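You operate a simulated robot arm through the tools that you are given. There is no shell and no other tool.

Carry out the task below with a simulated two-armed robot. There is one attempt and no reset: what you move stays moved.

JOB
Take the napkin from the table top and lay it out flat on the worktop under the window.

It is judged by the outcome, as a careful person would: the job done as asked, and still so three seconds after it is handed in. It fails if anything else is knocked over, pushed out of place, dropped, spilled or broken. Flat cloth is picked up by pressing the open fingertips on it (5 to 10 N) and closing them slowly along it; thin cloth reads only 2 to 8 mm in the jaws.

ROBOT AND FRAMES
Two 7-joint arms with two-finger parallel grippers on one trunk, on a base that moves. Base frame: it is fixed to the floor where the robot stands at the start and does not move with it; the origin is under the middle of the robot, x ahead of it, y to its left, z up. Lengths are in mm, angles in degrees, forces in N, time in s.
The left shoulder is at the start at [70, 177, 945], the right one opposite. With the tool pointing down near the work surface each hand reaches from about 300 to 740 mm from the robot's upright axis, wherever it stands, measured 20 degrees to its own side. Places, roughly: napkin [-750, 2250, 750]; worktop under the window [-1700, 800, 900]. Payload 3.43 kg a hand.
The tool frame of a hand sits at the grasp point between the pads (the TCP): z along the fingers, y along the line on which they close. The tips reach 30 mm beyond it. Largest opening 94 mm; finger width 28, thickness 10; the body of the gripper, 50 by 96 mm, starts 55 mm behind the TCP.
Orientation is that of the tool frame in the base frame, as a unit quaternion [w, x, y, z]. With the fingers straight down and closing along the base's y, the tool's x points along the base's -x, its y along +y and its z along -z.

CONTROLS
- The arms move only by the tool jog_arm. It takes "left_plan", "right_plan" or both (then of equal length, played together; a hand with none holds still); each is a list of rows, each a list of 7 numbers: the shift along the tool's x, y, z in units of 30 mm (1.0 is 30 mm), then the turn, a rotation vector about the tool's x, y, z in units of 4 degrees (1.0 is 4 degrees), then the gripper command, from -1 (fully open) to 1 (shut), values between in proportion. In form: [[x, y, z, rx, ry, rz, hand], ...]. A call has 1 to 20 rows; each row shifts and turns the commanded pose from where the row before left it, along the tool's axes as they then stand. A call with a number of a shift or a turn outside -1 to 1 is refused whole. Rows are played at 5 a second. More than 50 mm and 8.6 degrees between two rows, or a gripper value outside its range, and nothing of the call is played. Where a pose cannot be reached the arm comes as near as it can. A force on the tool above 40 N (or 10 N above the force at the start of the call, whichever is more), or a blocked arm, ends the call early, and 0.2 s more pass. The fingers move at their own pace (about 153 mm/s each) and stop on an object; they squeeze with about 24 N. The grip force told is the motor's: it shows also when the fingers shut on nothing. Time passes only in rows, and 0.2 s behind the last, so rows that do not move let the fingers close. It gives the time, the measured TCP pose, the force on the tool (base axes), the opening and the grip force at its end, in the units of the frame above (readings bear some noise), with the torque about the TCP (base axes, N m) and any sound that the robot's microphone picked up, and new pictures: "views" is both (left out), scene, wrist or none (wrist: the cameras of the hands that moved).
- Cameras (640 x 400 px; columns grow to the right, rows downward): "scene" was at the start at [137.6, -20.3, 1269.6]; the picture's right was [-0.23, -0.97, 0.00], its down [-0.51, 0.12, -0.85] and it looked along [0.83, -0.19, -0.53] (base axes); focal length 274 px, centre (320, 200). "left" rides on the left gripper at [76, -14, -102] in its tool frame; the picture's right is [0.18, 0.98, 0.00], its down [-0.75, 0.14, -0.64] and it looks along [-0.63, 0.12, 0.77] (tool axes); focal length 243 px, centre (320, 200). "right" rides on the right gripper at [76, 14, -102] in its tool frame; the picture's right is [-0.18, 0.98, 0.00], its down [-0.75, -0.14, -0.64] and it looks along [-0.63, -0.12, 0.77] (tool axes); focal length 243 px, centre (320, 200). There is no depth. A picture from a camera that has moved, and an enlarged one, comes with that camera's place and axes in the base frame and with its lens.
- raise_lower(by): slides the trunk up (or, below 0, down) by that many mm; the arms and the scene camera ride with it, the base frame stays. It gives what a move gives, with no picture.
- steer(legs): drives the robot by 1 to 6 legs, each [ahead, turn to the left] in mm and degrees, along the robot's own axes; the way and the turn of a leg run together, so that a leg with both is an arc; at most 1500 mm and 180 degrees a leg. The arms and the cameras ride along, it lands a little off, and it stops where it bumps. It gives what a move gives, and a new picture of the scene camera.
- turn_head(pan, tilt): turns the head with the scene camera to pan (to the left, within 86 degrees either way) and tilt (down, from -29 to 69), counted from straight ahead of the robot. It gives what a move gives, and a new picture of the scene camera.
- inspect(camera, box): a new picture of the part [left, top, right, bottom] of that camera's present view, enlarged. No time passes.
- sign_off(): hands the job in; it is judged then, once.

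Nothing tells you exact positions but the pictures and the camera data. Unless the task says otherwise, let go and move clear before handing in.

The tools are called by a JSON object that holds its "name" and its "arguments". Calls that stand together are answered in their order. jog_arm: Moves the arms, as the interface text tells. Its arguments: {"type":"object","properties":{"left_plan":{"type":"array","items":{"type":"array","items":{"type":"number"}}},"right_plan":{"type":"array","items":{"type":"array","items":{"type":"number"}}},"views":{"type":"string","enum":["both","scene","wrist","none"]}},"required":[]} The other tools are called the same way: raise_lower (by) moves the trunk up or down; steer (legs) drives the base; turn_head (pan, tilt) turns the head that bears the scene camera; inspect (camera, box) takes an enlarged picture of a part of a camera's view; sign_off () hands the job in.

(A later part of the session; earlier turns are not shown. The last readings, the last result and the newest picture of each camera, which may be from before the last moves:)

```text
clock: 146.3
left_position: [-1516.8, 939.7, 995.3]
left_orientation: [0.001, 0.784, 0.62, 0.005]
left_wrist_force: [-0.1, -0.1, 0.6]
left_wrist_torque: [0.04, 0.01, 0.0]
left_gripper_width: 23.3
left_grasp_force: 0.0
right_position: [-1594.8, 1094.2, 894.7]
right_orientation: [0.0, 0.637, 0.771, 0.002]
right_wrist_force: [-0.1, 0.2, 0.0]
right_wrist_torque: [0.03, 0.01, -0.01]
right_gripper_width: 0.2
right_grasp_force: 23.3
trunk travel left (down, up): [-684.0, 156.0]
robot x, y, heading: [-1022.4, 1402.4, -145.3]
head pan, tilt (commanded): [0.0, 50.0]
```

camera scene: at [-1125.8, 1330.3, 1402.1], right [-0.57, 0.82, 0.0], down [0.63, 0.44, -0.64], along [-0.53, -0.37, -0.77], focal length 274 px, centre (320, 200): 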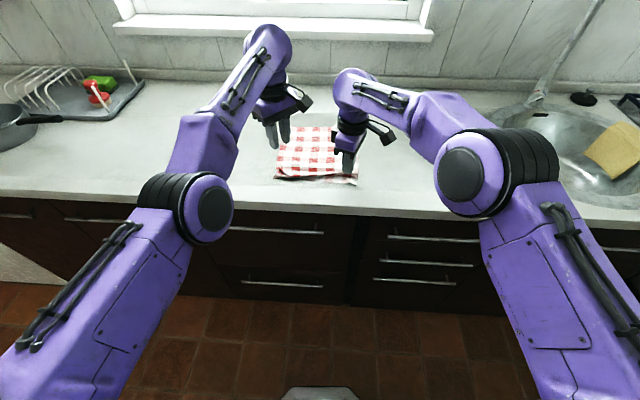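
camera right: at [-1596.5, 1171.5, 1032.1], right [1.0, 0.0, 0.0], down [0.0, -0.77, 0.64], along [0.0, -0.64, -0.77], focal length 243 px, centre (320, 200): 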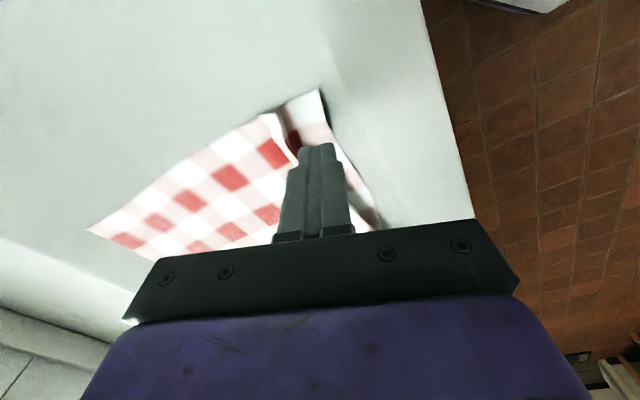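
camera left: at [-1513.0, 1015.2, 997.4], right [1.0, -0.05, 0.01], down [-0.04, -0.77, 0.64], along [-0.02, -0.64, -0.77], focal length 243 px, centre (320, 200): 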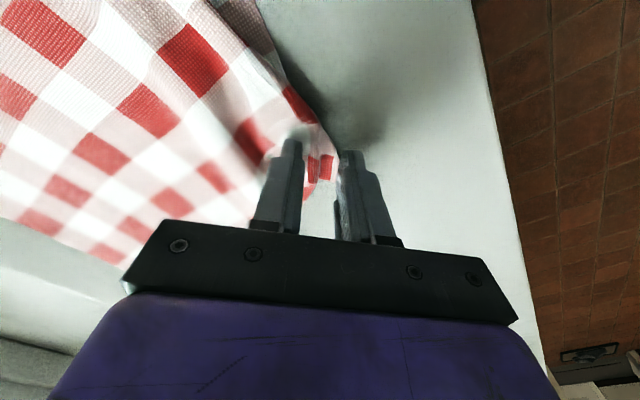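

{"name": "jog_arm", "arguments": {"right_plan": [[0, 0, 0.07, 0, 0, 0, 1], [0, 0, 0, 0, 0, 0, 1]], "views": "none"}}

{"name": "jog_arm", "arguments": {"right_plan": [[0, 0, 0.05, 0, 0, 0, 1], [0, 0, 0, 0, 0, 0, 1]], "views": "none"}}

```text
clock: 146.9
left_position: [-1517.2, 939.9, 995.9]
left_orientation: [0.0, 0.785, 0.62, 0.004]
left_wrist_force: [-1.0, 0.0, -1.0]
left_wrist_torque: [0.0, 0.01, -0.02]
left_gripper_width: 23.4
left_grasp_force: 0.0
right_position: [-1594.7, 1094.4, 893.1]
right_orientation: [0.0, 0.638, 0.77, 0.002]
right_wrist_force: [0.6, -0.7, -0.2]
right_wrist_torque: [-0.02, 0.0, -0.03]
right_gripper_width: 0.0
right_grasp_force: 24.1
trunk travel left (down, up): [-684.0, 156.0]
robot x, y, heading: [-1022.8, 1402.4, -145.4]
head pan, tilt (commanded): [0.0, 50.0]
```

```text
clock: 147.5
left_position: [-1516.8, 939.4, 995.5]
left_orientation: [0.001, 0.784, 0.62, 0.004]
left_wrist_force: [-0.7, 0.5, -1.0]
left_wrist_torque: [0.04, -0.01, 0.05]
left_gripper_width: 23.6
left_grasp_force: 0.1
right_position: [-1595.0, 1094.3, 891.6]
right_orientation: [0.0, 0.637, 0.771, 0.002]
right_wrist_force: [0.5, -1.0, 0.0]
right_wrist_torque: [0.0, -0.01, -0.03]
right_gripper_width: 0.1
right_grasp_force: 23.8
trunk travel left (down, up): [-684.0, 156.0]
robot x, y, heading: [-1021.0, 1403.8, -145.5]
head pan, tilt (commanded): [0.0, 50.0]
```

{"name": "jog_arm", "arguments": {"right_plan": [[0, 0, 0.06, 0, 0, 0, 1], [0, 0, 0, 0, 0, 0, 1]], "views": "none"}}

{"name": "jog_arm", "arguments": {"right_plan": [[0, 0, 0.05, 0, 0, 0, 1], [0, 0, 0, 0, 0, 0, 1]], "views": "wrist"}}

```text
clock: 148.1
left_position: [-1516.9, 939.6, 995.8]
left_orientation: [0.0, 0.784, 0.62, 0.004]
left_wrist_force: [0.4, 1.1, 0.6]
left_wrist_torque: [0.0, 0.01, 0.04]
left_gripper_width: 23.4
left_grasp_force: 0.0
right_position: [-1594.6, 1094.3, 890.9]
right_orientation: [-0.001, 0.639, 0.77, 0.002]
right_wrist_force: [-1.2, -0.6, 9.4]
right_wrist_torque: [-0.05, 0.02, -0.01]
right_gripper_width: 0.0
right_grasp_force: 24.0
trunk travel left (down, up): [-684.0, 156.0]
robot x, y, heading: [-1026.0, 1404.9, -145.1]
head pan, tilt (commanded): [0.0, 50.0]
```

```text
clock: 148.7
left_position: [-1515.4, 940.4, 997.7]
left_orientation: [0.001, 0.784, 0.62, 0.004]
left_wrist_force: [0.2, 0.0, 0.3]
left_wrist_torque: [-0.03, -0.01, 0.0]
left_gripper_width: 23.5
left_grasp_force: 0.0
right_position: [-1594.3, 1094.8, 891.6]
right_orientation: [0.0, 0.638, 0.77, 0.0]
right_wrist_force: [-3.7, -1.3, 20.4]
right_wrist_torque: [-0.07, 0.04, 0.0]
right_gripper_width: 0.1
right_grasp_force: 23.8
trunk travel left (down, up): [-684.0, 156.0]
robot x, y, heading: [-1023.7, 1400.6, -145.2]
head pan, tilt (commanded): [0.0, 50.0]
camera right: at [-1595.1, 1172.6, 994.7], right [1.0, 0.0, 0.0], down [0.0, -0.77, 0.64], along [0.0, -0.64, -0.77], focal length 243 px, centre (320, 200)
```

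right: 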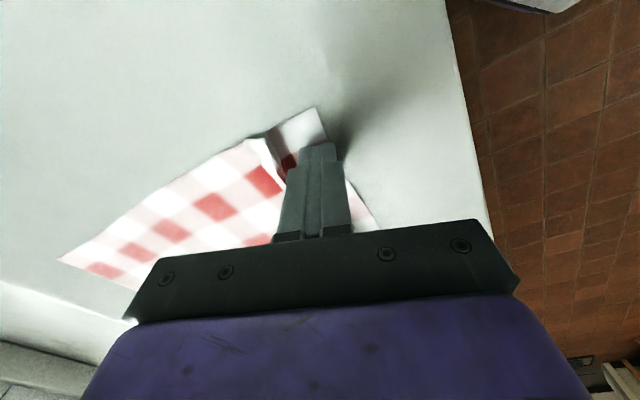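

Contact made (worktop at ~861), now pressing 20 N; I'll ease to about 10 N and then drag the margin slowly toward me by 28 mm.

{"name": "jog_arm", "arguments": {"right_plan": [[0, 0, -0.045, 0, 0, 0, 1], [0, 0, 0, 0, 0, 0, 1]], "views": "none"}}

{"name": "jog_arm", "arguments": {"right_plan": [[0.05, 0.159, 0, 0, 0, 0, 1], [0.05, 0.159, 0, 0, 0, 0, 1], [0.05, 0.159, 0, 0, 0, 0, 1], [0.05, 0.159, 0, 0, 0, 0, 1], [0, 0, 0, 0, 0, 0, 1]], "views": "wrist"}}

{"name": "inspect", "arguments": {"camera": "scene", "box": [260, 130, 400, 210]}}

```text
clock: 149.3
left_position: [-1515.8, 939.9, 996.2]
left_orientation: [0.001, 0.784, 0.62, 0.003]
left_wrist_force: [0.5, -0.4, 0.7]
left_wrist_torque: [0.0, -0.01, 0.0]
left_gripper_width: 23.5
left_grasp_force: 0.0
right_position: [-1592.2, 1094.6, 891.5]
right_orientation: [-0.001, 0.637, 0.771, 0.002]
right_wrist_force: [-4.1, -1.7, 21.1]
right_wrist_torque: [-0.08, 0.05, -0.05]
right_gripper_width: 0.1
right_grasp_force: 23.9
trunk travel left (down, up): [-684.0, 156.0]
robot x, y, heading: [-1021.8, 1401.6, -145.2]
head pan, tilt (commanded): [0.0, 50.0]
```

```text
clock: 150.5
left_position: [-1516.8, 941.2, 997.8]
left_orientation: [0.0, 0.784, 0.621, 0.004]
left_wrist_force: [0.6, 0.1, 0.4]
left_wrist_torque: [-0.01, 0.01, -0.01]
left_gripper_width: 23.3
left_grasp_force: 0.0
right_position: [-1575.9, 1105.4, 889.5]
right_orientation: [-0.001, 0.638, 0.77, 0.002]
right_wrist_force: [-3.0, -2.7, 20.5]
right_wrist_torque: [-0.06, 0.09, -0.01]
right_gripper_width: 0.2
right_grasp_force: 24.6
trunk travel left (down, up): [-684.0, 156.0]
robot x, y, heading: [-1024.1, 1404.2, -145.6]
head pan, tilt (commanded): [0.0, 50.0]
camera right: at [-1577.1, 1182.3, 994.8], right [1.0, 0.0, 0.0], down [0.0, -0.77, 0.64], along [0.0, -0.64, -0.77], focal length 243 px, centre (320, 200)
```

right: 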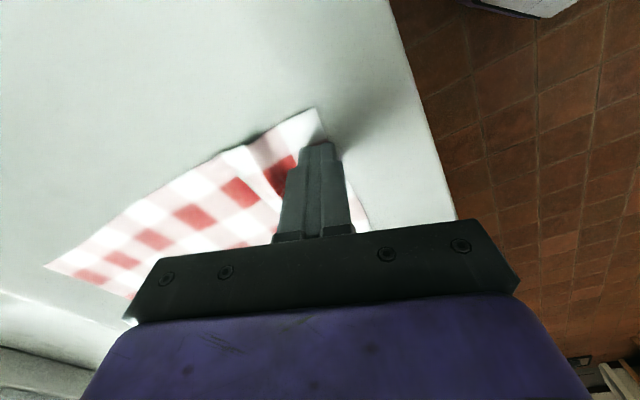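

```text
4.57 times, centred on (330, 170) of scene
camera zoom: at [-1123.7, 1331.6, 1402.4], right [-0.57, 0.82, 0.0], down [0.63, 0.44, -0.64], along [-0.53, -0.37, -0.76], focal length 1255 px, centre (274, 337)
```

zoom: 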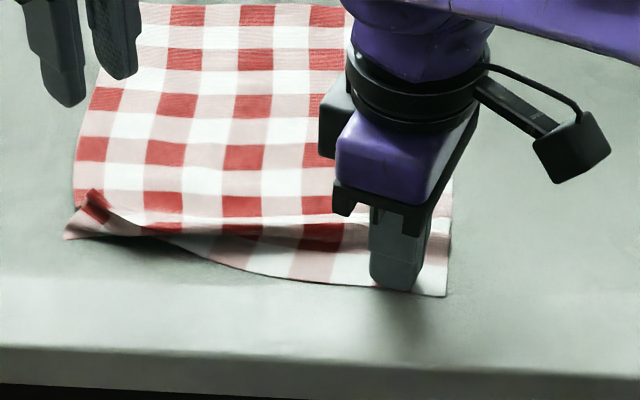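

The drag works: the right part of the margin is coming out flat. A little more pull.

{"name": "jog_arm", "arguments": {"right_plan": [[0.05, 0.159, -0.02, 0, 0, 0, 1], [0.05, 0.159, -0.01, 0, 0, 0, 1], [0, 0, 0, 0, 0, 0, 1]], "views": "wrist"}}

{"name": "inspect", "arguments": {"camera": "right", "box": [200, 80, 400, 220]}}

{"name": "inspect", "arguments": {"camera": "scene", "box": [260, 130, 400, 210]}}

```text
clock: 151.3
left_position: [-1515.9, 940.8, 996.7]
left_orientation: [0.001, 0.785, 0.62, 0.003]
left_wrist_force: [-0.3, 0.6, 0.5]
left_wrist_torque: [0.01, 0.02, 0.01]
left_gripper_width: 23.2
left_grasp_force: 0.1
right_position: [-1567.1, 1109.9, 891.3]
right_orientation: [-0.001, 0.637, 0.771, 0.003]
right_wrist_force: [-1.9, -0.9, 13.1]
right_wrist_torque: [-0.03, 0.03, 0.02]
right_gripper_width: 0.0
right_grasp_force: 24.0
trunk travel left (down, up): [-684.0, 156.0]
robot x, y, heading: [-1025.5, 1401.2, -145.3]
head pan, tilt (commanded): [0.0, 50.0]
camera right: at [-1568.3, 1187.1, 994.9], right [1.0, 0.0, 0.0], down [0.0, -0.77, 0.64], along [0.0, -0.64, -0.77], focal length 243 px, centre (320, 200)
```

right: 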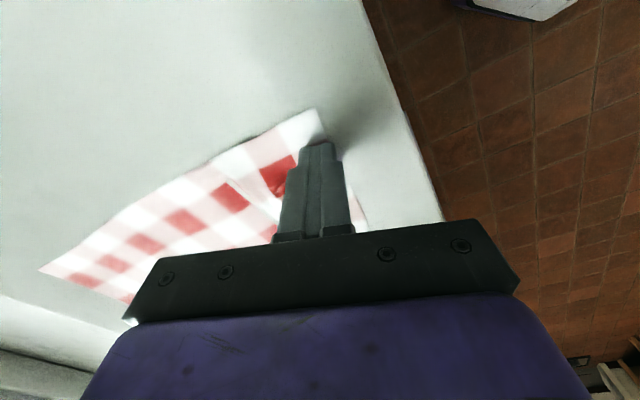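

```text
2.86 times, centred on (300, 150) of right
camera zoom: at [-1568.3, 1187.1, 994.9], right [1.0, 0.0, 0.0], down [0.0, -0.77, 0.64], along [0.0, -0.64, -0.77], focal length 693 px, centre (377, 343)
```

zoom: 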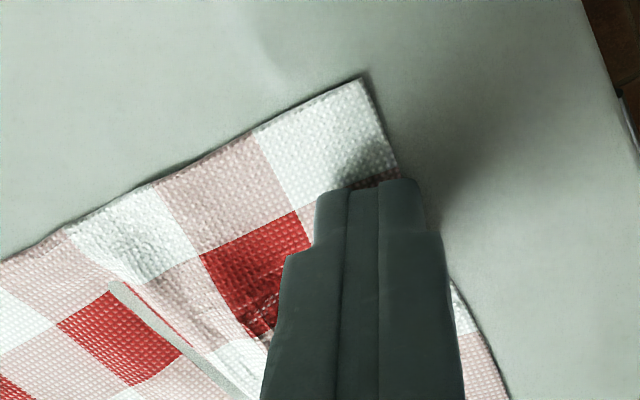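

```text
4.57 times, centred on (330, 170) of scene
camera zoom: at [-1124.4, 1331.3, 1402.2], right [-0.57, 0.82, 0.0], down [0.63, 0.44, -0.64], along [-0.53, -0.37, -0.77], focal length 1255 px, centre (274, 337)
```

zoom: 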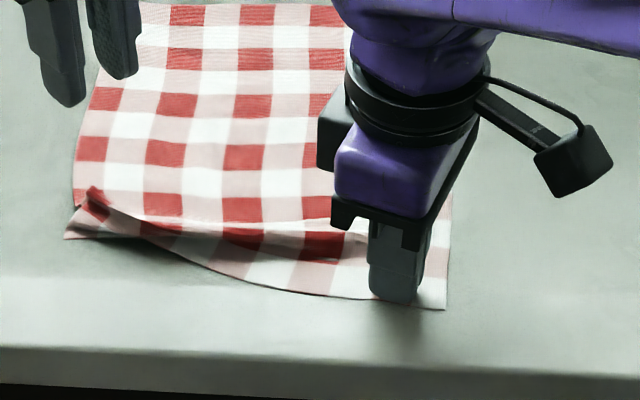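

The right side is flat now. I'll lift the fingertip and look at what remains in the middle and left.

{"name": "jog_arm", "arguments": {"right_plan": [[0, 0, -0.3, 0, 0, 0, 1], [0, 0, -0.6, 0, 0, 0, 1], [0, 0, -0.6, 0, 0, 0, 1], [0.8, 0, 0, 0, 0, 0, 1], [0.8, 0, 0, 0, 0, 0, 1], [0.8, 0, 0, 0, 0, 0, 1]], "views": "scene"}}

{"name": "inspect", "arguments": {"camera": "scene", "box": [260, 110, 400, 210]}}

{"name": "inspect", "arguments": {"camera": "left", "box": [160, 0, 440, 180]}}

```text
clock: 152.7
left_position: [-1516.9, 940.9, 996.7]
left_orientation: [0.001, 0.784, 0.621, 0.005]
left_wrist_force: [-0.3, 0.2, -0.6]
left_wrist_torque: [0.01, 0.0, -0.02]
left_gripper_width: 23.4
left_grasp_force: 0.1
right_position: [-1582.6, 1180.7, 936.6]
right_orientation: [0.0, 0.638, 0.77, 0.003]
right_wrist_force: [0.2, -0.3, 0.1]
right_wrist_torque: [0.0, -0.03, 0.02]
right_gripper_width: 0.1
right_grasp_force: 24.5
trunk travel left (down, up): [-684.0, 156.0]
robot x, y, heading: [-1022.5, 1403.0, -145.1]
head pan, tilt (commanded): [0.0, 50.0]
camera scene: at [-1126.5, 1331.3, 1402.1], right [-0.57, 0.82, 0.0], down [0.63, 0.44, -0.64], along [-0.53, -0.37, -0.77], focal length 274 px, centre (320, 200)
```

scene: 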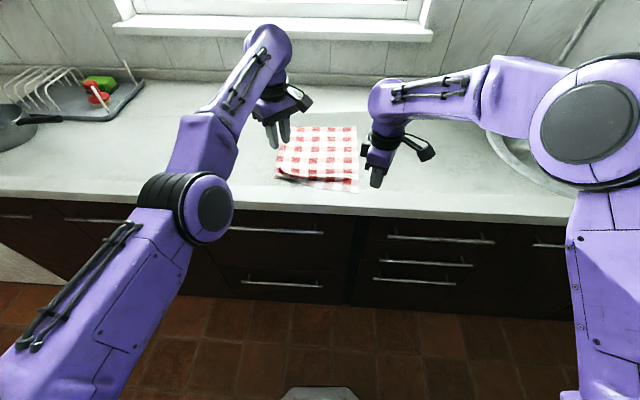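

```text
4.00 times, centred on (330, 160) of scene
camera zoom: at [-1126.5, 1331.3, 1402.1], right [-0.57, 0.82, 0.0], down [0.63, 0.44, -0.64], along [-0.53, -0.37, -0.77], focal length 1098 px, centre (280, 360)
```

zoom: 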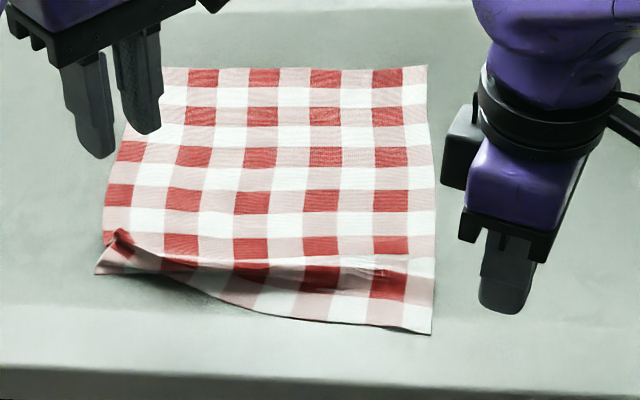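

```text
2.22 times, centred on (300, 90) of left
camera zoom: at [-1513.2, 1016.0, 1097.6], right [1.0, -0.05, 0.01], down [-0.04, -0.77, 0.64], along [-0.02, -0.64, -0.77], focal length 539 px, centre (364, 444)
```

zoom: 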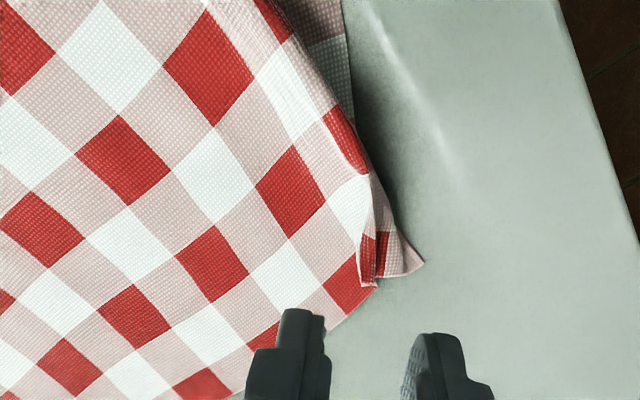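

The right half is done. To pull out the middle I need the right hand there, so I first move the left hand out of the way to the left.

{"name": "jog_arm", "arguments": {"left_plan": [[-0.5, 0.56, 0, 0, 0, 0, -0.2], [-0.5, 0.56, 0, 0, 0, 0, -0.2], [-0.5, 0.56, 0, 0, 0, 0, -0.2], [-0.5, 0.56, 0, 0, 0, 0, 0.5], [-0.5, 0.56, 0, 0, 0, 0, 1], [0, 0, 0, 0, 0, 0, 1]], "views": "scene"}}

```text
clock: 154.1
left_position: [-1467.2, 838.9, 997.7]
left_orientation: [0.001, 0.784, 0.621, 0.005]
left_wrist_force: [0.4, 0.0, 0.2]
left_wrist_torque: [0.0, -0.01, -0.02]
left_gripper_width: 0.1
left_grasp_force: 23.1
left hand out of reach, approached as far as the arm can: row 1, 2, 3, 5
right_position: [-1582.6, 1177.9, 936.3]
right_orientation: [-0.001, 0.638, 0.77, 0.003]
right_wrist_force: [-0.3, 0.1, -0.3]
right_wrist_torque: [0.02, 0.0, 0.0]
right_gripper_width: 0.0
right_grasp_force: 24.0
trunk travel left (down, up): [-684.0, 156.0]
robot x, y, heading: [-1022.9, 1401.5, -145.4]
head pan, tilt (commanded): [0.0, 50.0]
camera scene: at [-1126.5, 1330.7, 1402.0], right [-0.57, 0.82, 0.0], down [0.63, 0.44, -0.64], along [-0.53, -0.37, -0.77], focal length 274 px, centre (320, 200)
```

scene: 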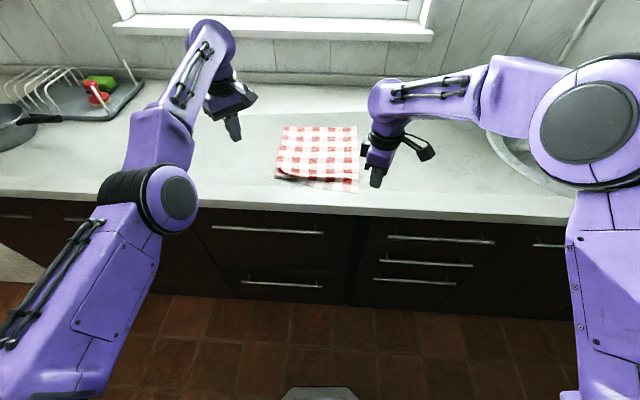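

Now I move the right fingertip above the middle of the margin.

{"name": "jog_arm", "arguments": {"right_plan": [[-0.91, 0.091, 0, 0, 0, 0, 1], [-0.91, 0.091, 0, 0, 0, 0, 1], [-0.91, 0.091, 0, 0, 0, 0, 1], [-0.91, 0.091, 0, 0, 0, 0, 1], [-0.91, 0.091, 0, 0, 0, 0, 1], [-0.91, 0.091, 0, 0, 0, 0, 1], [0, 0, 0, 0, 0, 0, 1]], "views": "wrist"}}

{"name": "inspect", "arguments": {"camera": "right", "box": [200, 60, 440, 210]}}

{"name": "inspect", "arguments": {"camera": "scene", "box": [260, 110, 400, 210]}}

```text
clock: 155.7
left_position: [-1467.8, 839.3, 998.4]
left_orientation: [0.0, 0.784, 0.621, 0.005]
left_wrist_force: [0.0, -0.4, 0.0]
left_wrist_torque: [-0.03, -0.01, 0.01]
left_gripper_width: 0.0
left_grasp_force: 23.6
right_position: [-1536.8, 1031.1, 934.3]
right_orientation: [0.0, 0.638, 0.77, 0.002]
right_wrist_force: [0.5, 0.5, 0.4]
right_wrist_torque: [-0.02, -0.03, -0.01]
right_gripper_width: 0.0
right_grasp_force: 23.9
right hand out of reach, approached as far as the arm can: row 6
trunk travel left (down, up): [-684.0, 156.0]
robot x, y, heading: [-1018.1, 1400.3, -145.4]
head pan, tilt (commanded): [0.0, 50.0]
camera right: at [-1538.4, 1107.8, 1039.5], right [1.0, 0.0, 0.0], down [0.0, -0.77, 0.64], along [0.0, -0.64, -0.77], focal length 243 px, centre (320, 200)
```

right: 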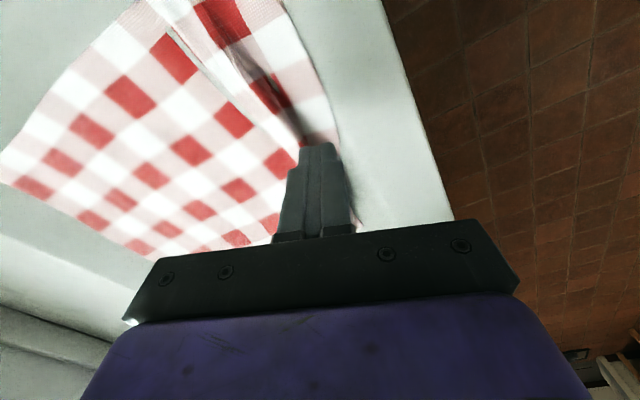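

```text
2.67 times, centred on (320, 135) of right
camera zoom: at [-1538.4, 1107.8, 1039.5], right [1.0, 0.0, 0.0], down [0.0, -0.77, 0.64], along [0.0, -0.64, -0.77], focal length 647 px, centre (320, 373)
```

zoom: 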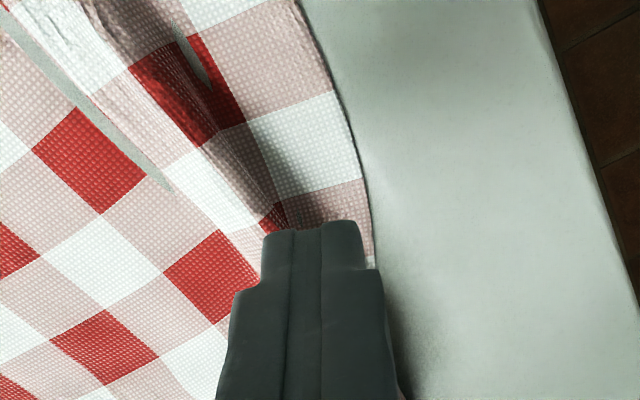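

```text
4.00 times, centred on (330, 160) of scene
camera zoom: at [-1126.1, 1331.0, 1402.1], right [-0.57, 0.82, 0.0], down [0.63, 0.44, -0.64], along [-0.53, -0.37, -0.77], focal length 1098 px, centre (280, 360)
```

zoom: 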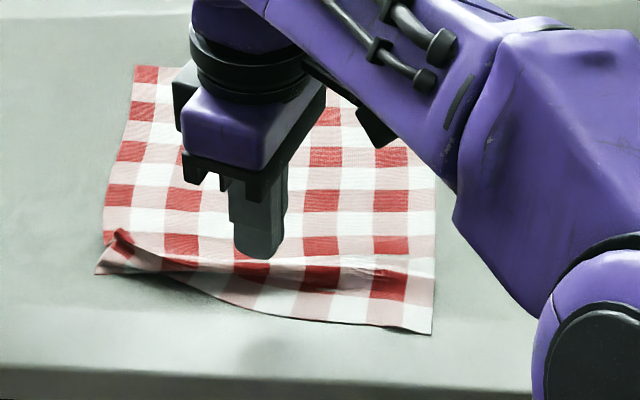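

The contact point below the fingertip lies on the margin strip. I'll lower to contact.

{"name": "jog_arm", "arguments": {"right_plan": [[0, 0, 0.7, 0, 0, 0, 1], [0, 0, 0.6, 0, 0, 0, 1], [0, 0, 0.08, 0, 0, 0, 1], [0, 0, 0, 0, 0, 0, 1]], "views": "none"}}

{"name": "jog_arm", "arguments": {"right_plan": [[0, 0, 0.05, 0, 0, 0, 1], [0, 0, 0, 0, 0, 0, 1]], "views": "none"}}

```text
clock: 156.7
left_position: [-1467.2, 839.0, 998.5]
left_orientation: [0.0, 0.784, 0.621, 0.005]
left_wrist_force: [0.1, 0.1, 0.5]
left_wrist_torque: [-0.01, 0.0, -0.02]
left_gripper_width: 0.0
left_grasp_force: 23.8
right_position: [-1538.0, 1029.9, 893.7]
right_orientation: [0.0, 0.637, 0.771, 0.002]
right_wrist_force: [-0.3, 0.5, 0.1]
right_wrist_torque: [0.05, 0.01, -0.03]
right_gripper_width: 0.1
right_grasp_force: 23.9
trunk travel left (down, up): [-684.0, 156.0]
robot x, y, heading: [-1026.5, 1404.9, -145.2]
head pan, tilt (commanded): [0.0, 50.0]
```

```text
clock: 157.3
left_position: [-1467.1, 839.6, 998.3]
left_orientation: [0.001, 0.784, 0.62, 0.005]
left_wrist_force: [-0.2, 0.9, 0.4]
left_wrist_torque: [-0.04, 0.0, -0.02]
left_gripper_width: 0.2
left_grasp_force: 23.8
right_position: [-1537.1, 1029.7, 892.2]
right_orientation: [0.0, 0.637, 0.771, 0.003]
right_wrist_force: [-0.1, 0.0, 1.0]
right_wrist_torque: [0.01, 0.0, 0.0]
right_gripper_width: 0.0
right_grasp_force: 24.1
trunk travel left (down, up): [-684.0, 156.0]
robot x, y, heading: [-1019.0, 1404.3, -145.3]
head pan, tilt (commanded): [0.0, 50.0]
```

{"name": "jog_arm", "arguments": {"right_plan": [[0, 0, 0.05, 0, 0, 0, 1], [0, 0, 0, 0, 0, 0, 1]], "views": "none"}}

{"name": "jog_arm", "arguments": {"right_plan": [[0.061, 0.137, 0, 0, 0, 0, 1], [0.061, 0.137, 0, 0, 0, 0, 1], [0.061, 0.137, 0, 0, 0, 0, 1], [0.061, 0.137, 0, 0, 0, 0, 1], [0, 0, 0, 0, 0, 0, 1]], "views": "wrist"}}

{"name": "inspect", "arguments": {"camera": "right", "box": [160, 0, 440, 210]}}

{"name": "inspect", "arguments": {"camera": "scene", "box": [260, 110, 400, 210]}}

```text
clock: 157.9
left_position: [-1466.9, 838.8, 997.8]
left_orientation: [0.0, 0.784, 0.62, 0.005]
left_wrist_force: [0.3, -0.7, -0.5]
left_wrist_torque: [0.03, 0.02, 0.0]
left_gripper_width: 0.2
left_grasp_force: 24.1
right_position: [-1537.8, 1030.4, 892.0]
right_orientation: [0.0, 0.638, 0.77, 0.002]
right_wrist_force: [-1.2, -0.1, 4.5]
right_wrist_torque: [-0.09, 0.05, -0.01]
right_gripper_width: 0.0
right_grasp_force: 24.3
trunk travel left (down, up): [-684.0, 156.0]
robot x, y, heading: [-1024.2, 1403.2, -145.4]
head pan, tilt (commanded): [0.0, 50.0]
```

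```text
clock: 159.1
left_position: [-1466.7, 839.0, 997.9]
left_orientation: [0.0, 0.784, 0.621, 0.004]
left_wrist_force: [0.6, 0.2, 0.4]
left_wrist_torque: [-0.03, -0.01, 0.0]
left_gripper_width: 0.0
left_grasp_force: 24.3
right_position: [-1522.8, 1041.3, 892.2]
right_orientation: [-0.001, 0.637, 0.77, 0.003]
right_wrist_force: [-1.8, -0.5, 4.2]
right_wrist_torque: [-0.03, 0.06, 0.03]
right_gripper_width: 0.1
right_grasp_force: 24.4
trunk travel left (down, up): [-684.0, 156.0]
robot x, y, heading: [-1022.6, 1402.1, -145.5]
head pan, tilt (commanded): [0.0, 50.0]
camera right: at [-1524.5, 1118.5, 995.3], right [1.0, 0.0, 0.0], down [0.0, -0.77, 0.64], along [0.0, -0.64, -0.77], focal length 243 px, centre (320, 200)
```

right: 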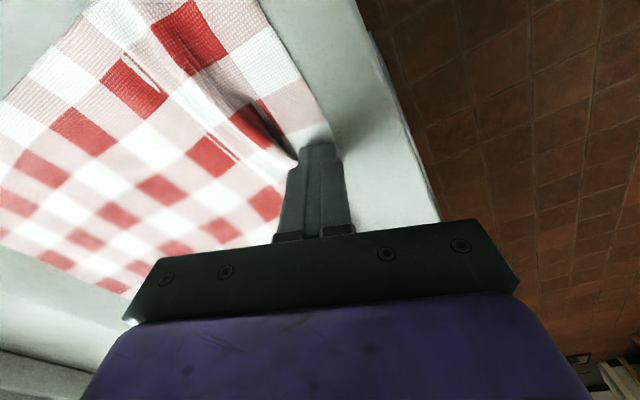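

```text
1.90 times, centred on (300, 105) of right
camera zoom: at [-1524.5, 1118.5, 995.3], right [1.0, 0.0, 0.0], down [0.0, -0.77, 0.64], along [0.0, -0.64, -0.77], focal length 462 px, centre (358, 381)
```

zoom: 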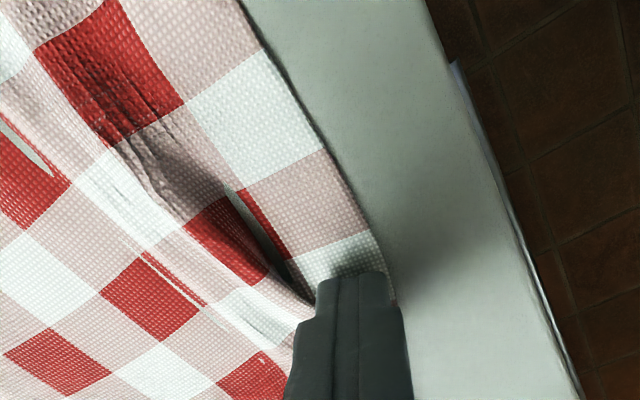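

```text
4.00 times, centred on (330, 160) of scene
camera zoom: at [-1125.7, 1330.6, 1402.1], right [-0.57, 0.82, 0.0], down [0.63, 0.44, -0.64], along [-0.53, -0.37, -0.77], focal length 1098 px, centre (280, 360)
```

zoom: 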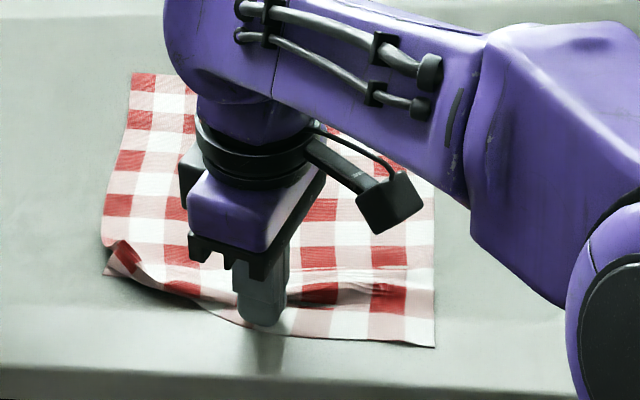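

The middle is pulled out. Now the left corner: I lift and withdraw the right hand, then bring the left hand above the left corner.

{"name": "jog_arm", "arguments": {"right_plan": [[0, 0, -0.4, 0, 0, 0, 1], [0, 0, -0.8, 0, 0, 0, 1], [0.3, 0.3, -0.9, 0, 0, 0, 1], [0.5, 0.4, -0.9, 0, 0, 0, 1], [0.8, 0.4, -0.9, 0, 0, 0, 1], [0.8, 0.4, -0.9, 0, 0, 0, 1], [0.8, 0.4, -0.9, 0, 0, 0, 1], [0, 0, 0, 0, 0, 0, 1]], "views": "none"}}

{"name": "jog_arm", "arguments": {"left_plan": [[0.6, -0.388, 0, 0, 0, 0, 1], [0.6, -0.388, 0, 0, 0, 0, 1], [0.6, -0.388, 0, 0, 0, 0, 1], [0.6, -0.388, 0, 0, 0, 0, 1], [0.4, -0.2, 0, 0, 0, 0, 1], [0, 0, 0, 0, 0, 0, 1]], "views": "both"}}

{"name": "inspect", "arguments": {"camera": "scene", "box": [260, 110, 400, 210]}}

```text
clock: 160.9
left_position: [-1467.5, 839.2, 997.0]
left_orientation: [-0.001, 0.784, 0.62, 0.006]
left_wrist_force: [0.1, -0.4, -0.5]
left_wrist_torque: [0.0, 0.0, -0.01]
left_gripper_width: 0.0
left_grasp_force: 24.1
right_position: [-1486.4, 1144.1, 1061.4]
right_orientation: [0.0, 0.637, 0.771, 0.004]
right_wrist_force: [0.1, -0.6, -0.5]
right_wrist_torque: [0.02, -0.03, -0.03]
right_gripper_width: 0.0
right_grasp_force: 23.7
trunk travel left (down, up): [-684.0, 156.0]
robot x, y, heading: [-1024.3, 1397.8, -145.2]
head pan, tilt (commanded): [0.0, 50.0]
```

```text
clock: 162.3
left_position: [-1511.0, 927.4, 999.1]
left_orientation: [0.001, 0.785, 0.62, 0.005]
left_wrist_force: [-0.4, -0.3, 0.5]
left_wrist_torque: [0.01, -0.01, 0.0]
left_gripper_width: 0.2
left_grasp_force: 24.3
left hand out of reach, approached as far as the arm can: row 1, 2, 4
right_position: [-1486.3, 1144.7, 1059.6]
right_orientation: [0.0, 0.638, 0.77, 0.003]
right_wrist_force: [0.9, -0.2, -0.3]
right_wrist_torque: [-0.01, -0.01, 0.02]
right_gripper_width: 0.0
right_grasp_force: 24.5
trunk travel left (down, up): [-684.0, 156.0]
robot x, y, heading: [-1019.4, 1401.4, -145.3]
head pan, tilt (commanded): [0.0, 50.0]
camera scene: at [-1126.1, 1330.0, 1402.0], right [-0.57, 0.82, 0.0], down [0.63, 0.44, -0.64], along [-0.53, -0.37, -0.77], focal length 274 px, centre (320, 200)
camera left: at [-1507.4, 1003.1, 1101.7], right [1.0, -0.05, 0.01], down [-0.04, -0.77, 0.64], along [-0.02, -0.64, -0.77], focal length 243 px, centre (320, 200)
```

scene: 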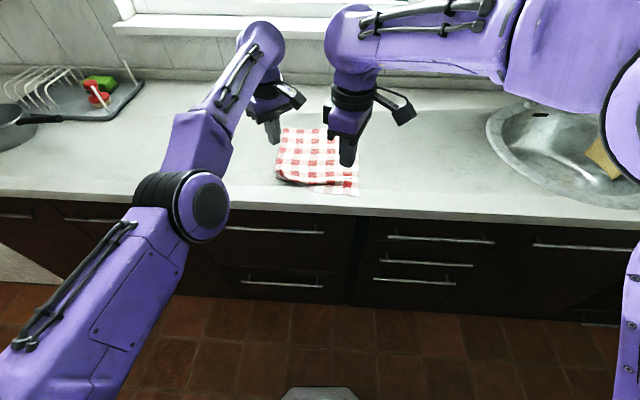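
left: 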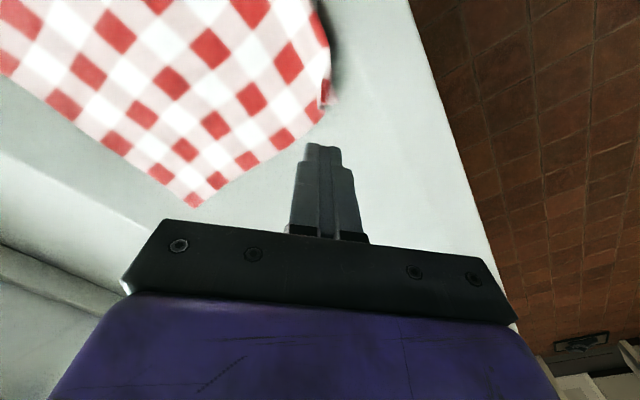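

```text
4.00 times, centred on (330, 160) of scene
camera zoom: at [-1126.1, 1330.0, 1402.0], right [-0.57, 0.82, 0.0], down [0.63, 0.44, -0.64], along [-0.53, -0.37, -0.77], focal length 1098 px, centre (280, 360)
```

zoom: 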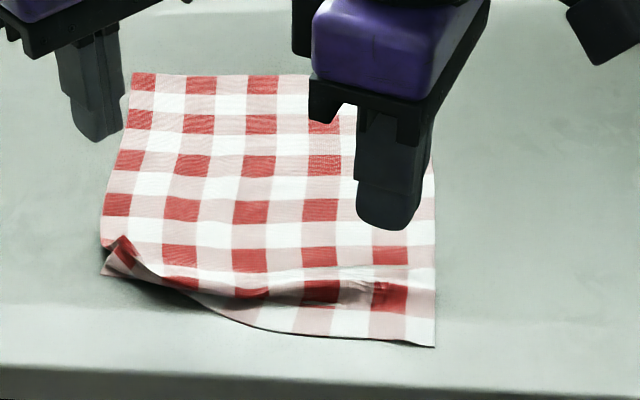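

{"name": "inspect", "arguments": {"camera": "left", "box": [250, 50, 410, 170]}}

```text
3.33 times, centred on (330, 110) of left
camera zoom: at [-1507.4, 1003.1, 1101.7], right [1.0, -0.05, 0.01], down [-0.04, -0.77, 0.64], along [-0.02, -0.64, -0.77], focal length 809 px, centre (287, 500)
```

zoom: 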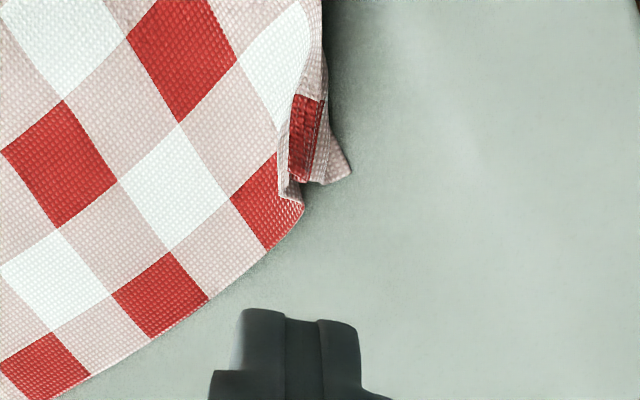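

The tucked left corner tip is visible; I'll bring the left fingertip right over that tip (small sidestep plus backing the base) and check alignment before pressing.

{"name": "jog_arm", "arguments": {"left_plan": [[-0.24, 0.26, 0, 0, 0, 0, 1], [-0.24, 0.26, 0, 0, 0, 0, 1], [0, 0, 0, 0, 0, 0, 1]], "views": "none"}}

{"name": "steer", "arguments": {"legs": [[-27, 0]]}}

{"name": "raise_lower", "arguments": {"by": -60}}

{"name": "inspect", "arguments": {"camera": "left", "box": [220, 30, 420, 180]}}

```text
clock: 163.1
left_position: [-1503.5, 908.5, 1000.2]
left_orientation: [0.001, 0.784, 0.62, 0.005]
left_wrist_force: [0.3, -0.2, 0.4]
left_wrist_torque: [-0.03, -0.03, 0.02]
left_gripper_width: 0.0
left_grasp_force: 24.2
left hand out of reach, approached as far as the arm can: row 1
right_position: [-1486.3, 1145.9, 1061.7]
right_orientation: [-0.001, 0.638, 0.77, 0.003]
right_wrist_force: [0.2, -0.3, 0.2]
right_wrist_torque: [0.02, 0.01, -0.02]
right_gripper_width: 0.0
right_grasp_force: 24.4
trunk travel left (down, up): [-684.0, 156.0]
robot x, y, heading: [-1024.1, 1405.0, -145.5]
head pan, tilt (commanded): [0.0, 50.0]
```

```text
clock: 163.9
left_position: [-1482.8, 921.3, 997.4]
left_orientation: [0.002, 0.784, 0.62, 0.006]
left_wrist_force: [0.2, 0.4, -0.2]
left_wrist_torque: [0.05, 0.0, -0.01]
left_gripper_width: 0.2
left_grasp_force: 24.2
right_position: [-1467.2, 1157.3, 1059.0]
right_orientation: [0.0, 0.637, 0.771, 0.004]
right_wrist_force: [-0.4, 0.1, 0.2]
right_wrist_torque: [0.0, 0.02, 0.01]
right_gripper_width: 0.0
right_grasp_force: 24.2
trunk travel left (down, up): [-684.0, 156.0]
robot x, y, heading: [-999.4, 1417.4, -145.3]
head pan, tilt (commanded): [0.0, 50.0]
camera scene: at [-1107.8, 1342.8, 1401.5], right [-0.57, 0.82, 0.0], down [0.63, 0.44, -0.64], along [-0.53, -0.36, -0.77], focal length 274 px, centre (320, 200)
```

scene: 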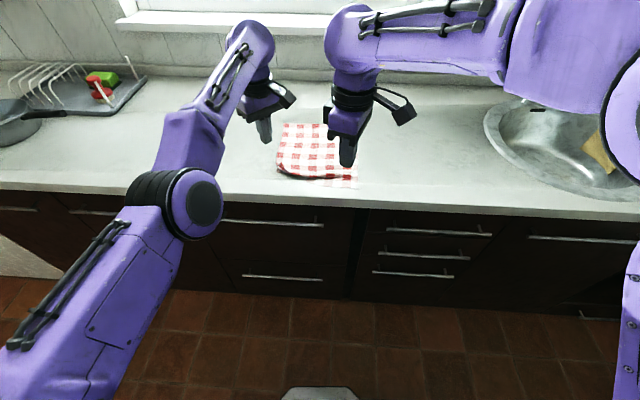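

```text
clock: 164.9
left_position: [-1481.1, 923.3, 940.8]
left_orientation: [0.0, 0.784, 0.62, 0.005]
left_wrist_force: [0.5, -0.1, -0.1]
left_wrist_torque: [0.04, -0.01, 0.0]
left_gripper_width: 0.3
left_grasp_force: 23.9
right_position: [-1465.2, 1159.1, 1001.3]
right_orientation: [0.0, 0.638, 0.77, 0.004]
right_wrist_force: [-0.1, -0.2, 0.1]
right_wrist_torque: [0.01, -0.01, -0.01]
right_gripper_width: 0.2
right_grasp_force: 24.2
trunk travel left (down, up): [-624.0, 216.0]
robot x, y, heading: [-997.5, 1418.9, -145.4]
head pan, tilt (commanded): [0.0, 50.0]
```

```text
2.67 times, centred on (320, 105) of left
camera zoom: at [-1477.6, 998.9, 1041.8], right [1.0, -0.05, 0.01], down [-0.04, -0.77, 0.64], along [-0.02, -0.64, -0.77], focal length 647 px, centre (320, 453)
```

zoom: 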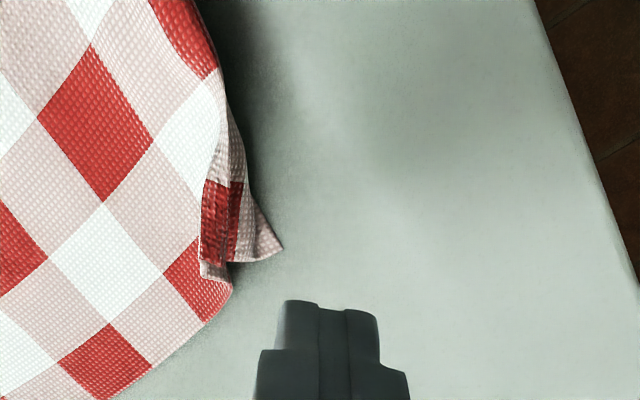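

The contact point is nearly on the corner tip; I'll nudge the left hand 8 mm sideways onto the cloth and go down further.

{"name": "jog_arm", "arguments": {"left_plan": [[0.28, -0.04, 0, 0, 0, 0, 1], [0, 0, 0, 0, 0, 0, 1]], "views": "none"}}

{"name": "raise_lower", "arguments": {"by": -38}}

{"name": "inspect", "arguments": {"camera": "left", "box": [220, 50, 420, 200]}}

```text
clock: 165.5
left_position: [-1483.4, 930.2, 940.6]
left_orientation: [0.001, 0.784, 0.621, 0.006]
left_wrist_force: [0.7, -0.2, 0.2]
left_wrist_torque: [-0.01, 0.01, -0.01]
left_gripper_width: 0.0
left_grasp_force: 24.4
left hand out of reach, approached as far as the arm can: row 1
right_position: [-1464.2, 1159.7, 1000.8]
right_orientation: [0.0, 0.637, 0.771, 0.003]
right_wrist_force: [-0.7, -1.4, 0.1]
right_wrist_torque: [0.04, -0.01, 0.0]
right_gripper_width: 0.0
right_grasp_force: 24.4
trunk travel left (down, up): [-624.0, 216.0]
robot x, y, heading: [-997.8, 1419.0, -145.4]
head pan, tilt (commanded): [0.0, 50.0]
```

```text
clock: 166.3
left_position: [-1483.3, 931.0, 902.7]
left_orientation: [0.001, 0.784, 0.621, 0.006]
left_wrist_force: [-0.1, 0.4, -0.3]
left_wrist_torque: [0.01, 0.04, -0.02]
left_gripper_width: 0.0
left_grasp_force: 23.8
right_position: [-1464.6, 1159.5, 962.3]
right_orientation: [0.0, 0.637, 0.771, 0.002]
right_wrist_force: [0.8, 0.2, 0.6]
right_wrist_torque: [0.0, -0.01, 0.03]
right_gripper_width: 0.1
right_grasp_force: 23.7
trunk travel left (down, up): [-586.0, 254.0]
robot x, y, heading: [-996.1, 1419.6, -145.2]
head pan, tilt (commanded): [0.0, 50.0]
```

```text
2.67 times, centred on (320, 125) of left
camera zoom: at [-1479.8, 1006.0, 1005.0], right [1.0, -0.05, 0.01], down [-0.04, -0.77, 0.64], along [-0.02, -0.64, -0.77], focal length 647 px, centre (320, 400)
```

zoom: 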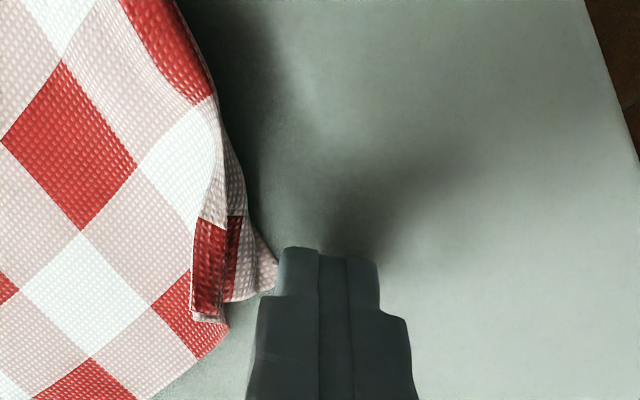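

I misjudged by about 15 mm sideways; I raise slightly, shift the left fingertip over the corner tip, and check again.

{"name": "raise_lower", "arguments": {"by": 15}}

{"name": "jog_arm", "arguments": {"left_plan": [[-0.05, -0.22, 0, 0, 0, 0, 1], [-0.05, -0.22, 0, 0, 0, 0, 1], [0, 0, 0, 0, 0, 0, 1]], "views": "none"}}

{"name": "inspect", "arguments": {"camera": "left", "box": [200, 50, 440, 200]}}

```text
clock: 166.9
left_position: [-1483.3, 930.5, 918.0]
left_orientation: [0.001, 0.784, 0.621, 0.006]
left_wrist_force: [0.2, 0.0, 0.1]
left_wrist_torque: [0.01, -0.03, 0.02]
left_gripper_width: 0.0
left_grasp_force: 23.7
right_position: [-1464.1, 1158.7, 977.9]
right_orientation: [0.0, 0.637, 0.77, 0.003]
right_wrist_force: [0.1, -1.1, 0.3]
right_wrist_torque: [0.04, -0.03, -0.01]
right_gripper_width: 0.0
right_grasp_force: 24.0
trunk travel left (down, up): [-601.0, 239.0]
robot x, y, heading: [-1000.5, 1417.8, -145.3]
head pan, tilt (commanded): [0.0, 50.0]
```

```text
clock: 167.7
left_position: [-1484.0, 930.5, 917.5]
left_orientation: [0.002, 0.784, 0.621, 0.007]
left_wrist_force: [0.5, -0.7, 0.4]
left_wrist_torque: [0.0, -0.01, 0.0]
left_gripper_width: 0.1
left_grasp_force: 24.4
left hand out of reach, approached as far as the arm can: row 1, 2
right_position: [-1464.5, 1160.3, 978.0]
right_orientation: [0.0, 0.637, 0.77, 0.002]
right_wrist_force: [-1.0, 1.0, 1.5]
right_wrist_torque: [0.01, 0.03, 0.0]
right_gripper_width: 0.0
right_grasp_force: 23.7
trunk travel left (down, up): [-601.0, 239.0]
robot x, y, heading: [-1001.1, 1418.1, -145.2]
head pan, tilt (commanded): [0.0, 50.0]
```

```text
2.67 times, centred on (320, 125) of left
camera zoom: at [-1480.8, 1004.9, 1018.8], right [1.0, -0.05, 0.01], down [-0.04, -0.77, 0.64], along [-0.02, -0.64, -0.77], focal length 647 px, centre (320, 400)
```

zoom: 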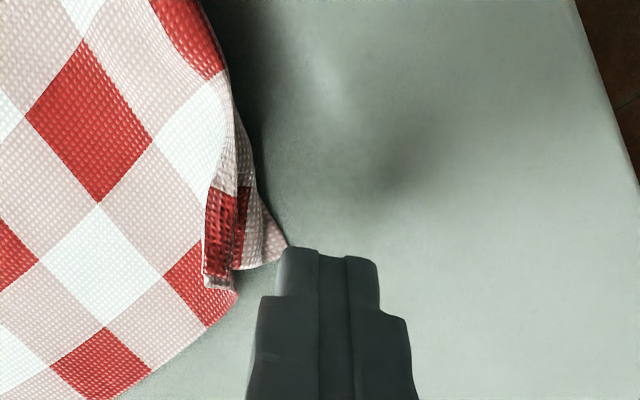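

{"name": "steer", "arguments": {"legs": [[14, 0]]}}

{"name": "jog_arm", "arguments": {"left_plan": [[0.25, -0.15, 0, 0, 0, 0, 1], [0, 0, 0, 0, 0, 0, 1]], "views": "none"}}

{"name": "inspect", "arguments": {"camera": "left", "box": [200, 50, 440, 200]}}

```text
clock: 168.5
left_position: [-1494.6, 921.1, 917.6]
left_orientation: [0.0, 0.785, 0.62, 0.005]
left_wrist_force: [0.0, 0.0, -0.3]
left_wrist_torque: [-0.03, 0.01, 0.01]
left_gripper_width: 0.0
left_grasp_force: 24.2
right_position: [-1475.1, 1152.5, 978.4]
right_orientation: [0.0, 0.637, 0.77, 0.002]
right_wrist_force: [0.9, -0.3, 0.4]
right_wrist_torque: [-0.01, 0.0, 0.0]
right_gripper_width: 0.0
right_grasp_force: 24.1
trunk travel left (down, up): [-601.0, 239.0]
robot x, y, heading: [-1010.5, 1409.7, -145.5]
head pan, tilt (commanded): [0.0, 50.0]
camera scene: at [-1114.4, 1338.4, 1319.3], right [-0.57, 0.82, 0.0], down [0.63, 0.44, -0.64], along [-0.53, -0.37, -0.77], focal length 274 px, centre (320, 200)
```

scene: 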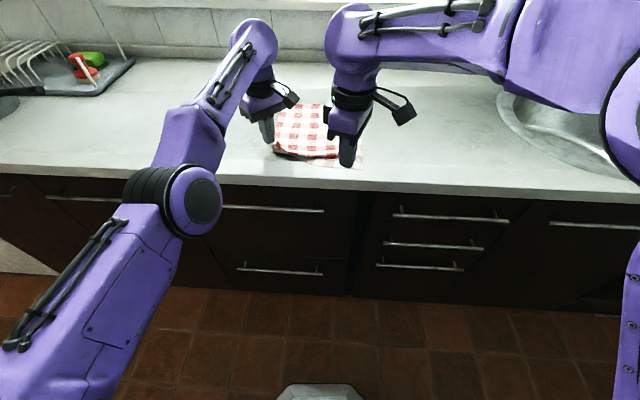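

```text
clock: 169.1
left_position: [-1498.2, 930.2, 917.3]
left_orientation: [0.0, 0.784, 0.621, 0.007]
left_wrist_force: [0.5, 0.6, -0.9]
left_wrist_torque: [-0.02, -0.02, -0.02]
left_gripper_width: 0.0
left_grasp_force: 24.4
right_position: [-1475.8, 1151.5, 978.0]
right_orientation: [0.001, 0.637, 0.77, 0.003]
right_wrist_force: [0.6, -0.3, 0.7]
right_wrist_torque: [0.03, -0.01, 0.01]
right_gripper_width: 0.0
right_grasp_force: 24.1
trunk travel left (down, up): [-601.0, 239.0]
robot x, y, heading: [-1012.4, 1409.1, -145.1]
head pan, tilt (commanded): [0.0, 50.0]
```

```text
2.67 times, centred on (320, 125) of left
camera zoom: at [-1495.3, 1005.2, 1018.8], right [1.0, -0.05, 0.01], down [-0.04, -0.77, 0.64], along [-0.02, -0.64, -0.77], focal length 647 px, centre (320, 400)
```

zoom: 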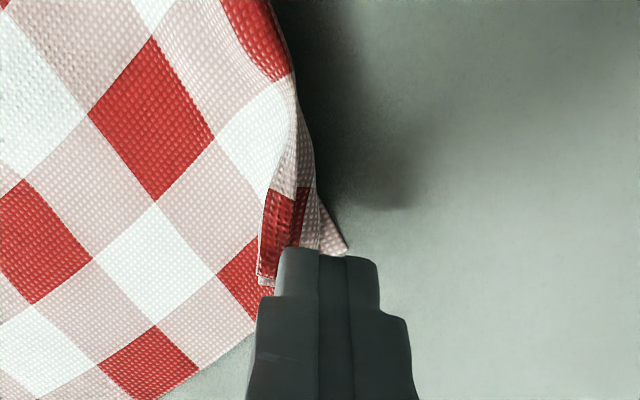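

The fingertip is over the corner. A 5 mm backward nudge keeps it off the ridge, then I press down.

{"name": "steer", "arguments": {"legs": [[-6, 0]]}}

{"name": "raise_lower", "arguments": {"by": -20}}

{"name": "inspect", "arguments": {"camera": "left", "box": [200, 50, 440, 200]}}

{"name": "raise_lower", "arguments": {"by": -4}}

```text
clock: 169.8
left_position: [-1493.4, 931.9, 917.1]
left_orientation: [0.001, 0.784, 0.621, 0.006]
left_wrist_force: [-0.2, 0.3, -0.2]
left_wrist_torque: [0.02, 0.05, -0.02]
left_gripper_width: 0.0
left_grasp_force: 24.1
right_position: [-1471.4, 1155.2, 978.4]
right_orientation: [0.0, 0.638, 0.77, 0.003]
right_wrist_force: [0.1, 0.5, -0.3]
right_wrist_torque: [0.03, -0.03, 0.0]
right_gripper_width: 0.0
right_grasp_force: 24.4
trunk travel left (down, up): [-601.0, 239.0]
robot x, y, heading: [-1006.6, 1410.6, -145.3]
head pan, tilt (commanded): [0.0, 50.0]
camera scene: at [-1111.7, 1340.3, 1318.9], right [-0.57, 0.82, 0.0], down [0.63, 0.44, -0.64], along [-0.53, -0.37, -0.77], focal length 274 px, centre (320, 200)
```

scene: 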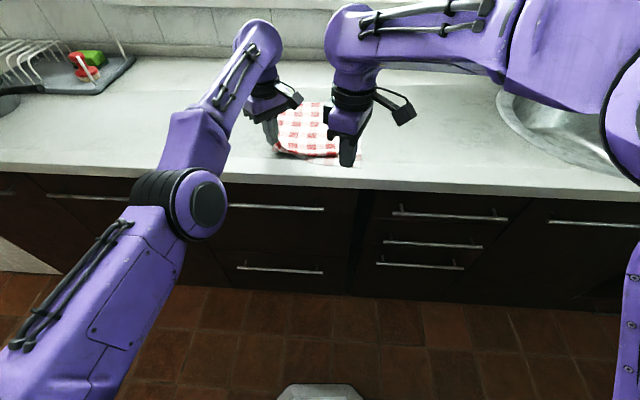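

```text
clock: 170.5
left_position: [-1492.6, 933.9, 897.8]
left_orientation: [0.001, 0.784, 0.62, 0.006]
left_wrist_force: [-0.2, 0.6, 0.2]
left_wrist_torque: [-0.03, -0.01, 0.01]
left_gripper_width: 0.4
left_grasp_force: 23.9
right_position: [-1470.8, 1155.5, 959.7]
right_orientation: [-0.001, 0.637, 0.771, 0.002]
right_wrist_force: [1.2, 0.3, 0.0]
right_wrist_torque: [-0.01, 0.01, -0.02]
right_gripper_width: 0.0
right_grasp_force: 23.9
trunk travel left (down, up): [-581.0, 259.0]
robot x, y, heading: [-1004.1, 1413.3, -145.4]
head pan, tilt (commanded): [0.0, 50.0]
```

```text
2.67 times, centred on (320, 125) of left
camera zoom: at [-1489.8, 1009.2, 999.4], right [1.0, -0.05, 0.01], down [-0.04, -0.77, 0.64], along [-0.02, -0.64, -0.77], focal length 647 px, centre (320, 400)
```

zoom: 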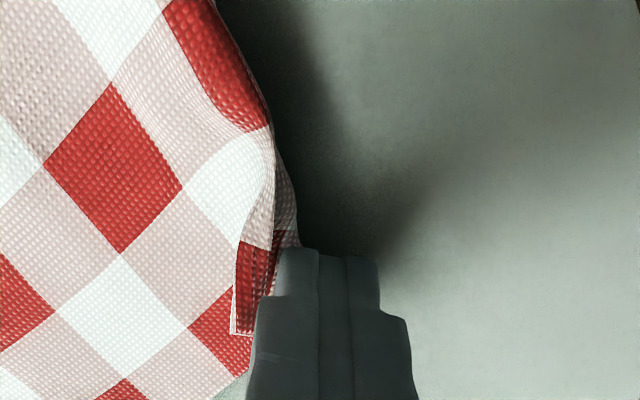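

```text
clock: 171.0
left_position: [-1494.0, 933.4, 894.0]
left_orientation: [0.001, 0.785, 0.62, 0.006]
left_wrist_force: [-0.8, 0.1, -0.3]
left_wrist_torque: [0.01, 0.01, 0.01]
left_gripper_width: 0.0
left_grasp_force: 24.0
right_position: [-1470.8, 1155.5, 954.0]
right_orientation: [0.0, 0.638, 0.77, 0.002]
right_wrist_force: [1.1, -0.5, 0.1]
right_wrist_torque: [-0.06, 0.02, -0.04]
right_gripper_width: 0.0
right_grasp_force: 24.3
trunk travel left (down, up): [-577.0, 263.0]
robot x, y, heading: [-1009.2, 1409.7, -145.1]
head pan, tilt (commanded): [0.0, 50.0]
```

{"name": "raise_lower", "arguments": {"by": -3}}

{"name": "raise_lower", "arguments": {"by": -1.5}}

```text
clock: 171.5
left_position: [-1492.7, 932.8, 891.3]
left_orientation: [0.002, 0.784, 0.621, 0.003]
left_wrist_force: [-0.1, -1.1, 7.6]
left_wrist_torque: [0.04, 0.11, 0.0]
left_gripper_width: 0.0
left_grasp_force: 23.9
right_position: [-1470.7, 1156.0, 951.8]
right_orientation: [0.0, 0.638, 0.77, 0.002]
right_wrist_force: [-0.4, -0.2, -0.2]
right_wrist_torque: [0.02, 0.0, 0.02]
right_gripper_width: 0.0
right_grasp_force: 24.0
trunk travel left (down, up): [-574.0, 266.0]
robot x, y, heading: [-1007.6, 1410.3, -145.2]
head pan, tilt (commanded): [0.0, 50.0]
```

```text
clock: 172.1
left_position: [-1492.1, 933.1, 891.3]
left_orientation: [0.001, 0.784, 0.62, 0.003]
left_wrist_force: [-3.3, -2.2, 16.9]
left_wrist_torque: [-0.02, 0.18, 0.01]
left_gripper_width: 0.2
left_grasp_force: 24.1
right_position: [-1469.4, 1155.7, 950.5]
right_orientation: [0.0, 0.637, 0.771, 0.002]
right_wrist_force: [0.0, 0.9, -0.4]
right_wrist_torque: [-0.01, 0.02, 0.0]
right_gripper_width: 0.1
right_grasp_force: 24.4
trunk travel left (down, up): [-572.0, 268.0]
robot x, y, heading: [-1007.2, 1412.3, -145.1]
head pan, tilt (commanded): [0.0, 50.0]
```

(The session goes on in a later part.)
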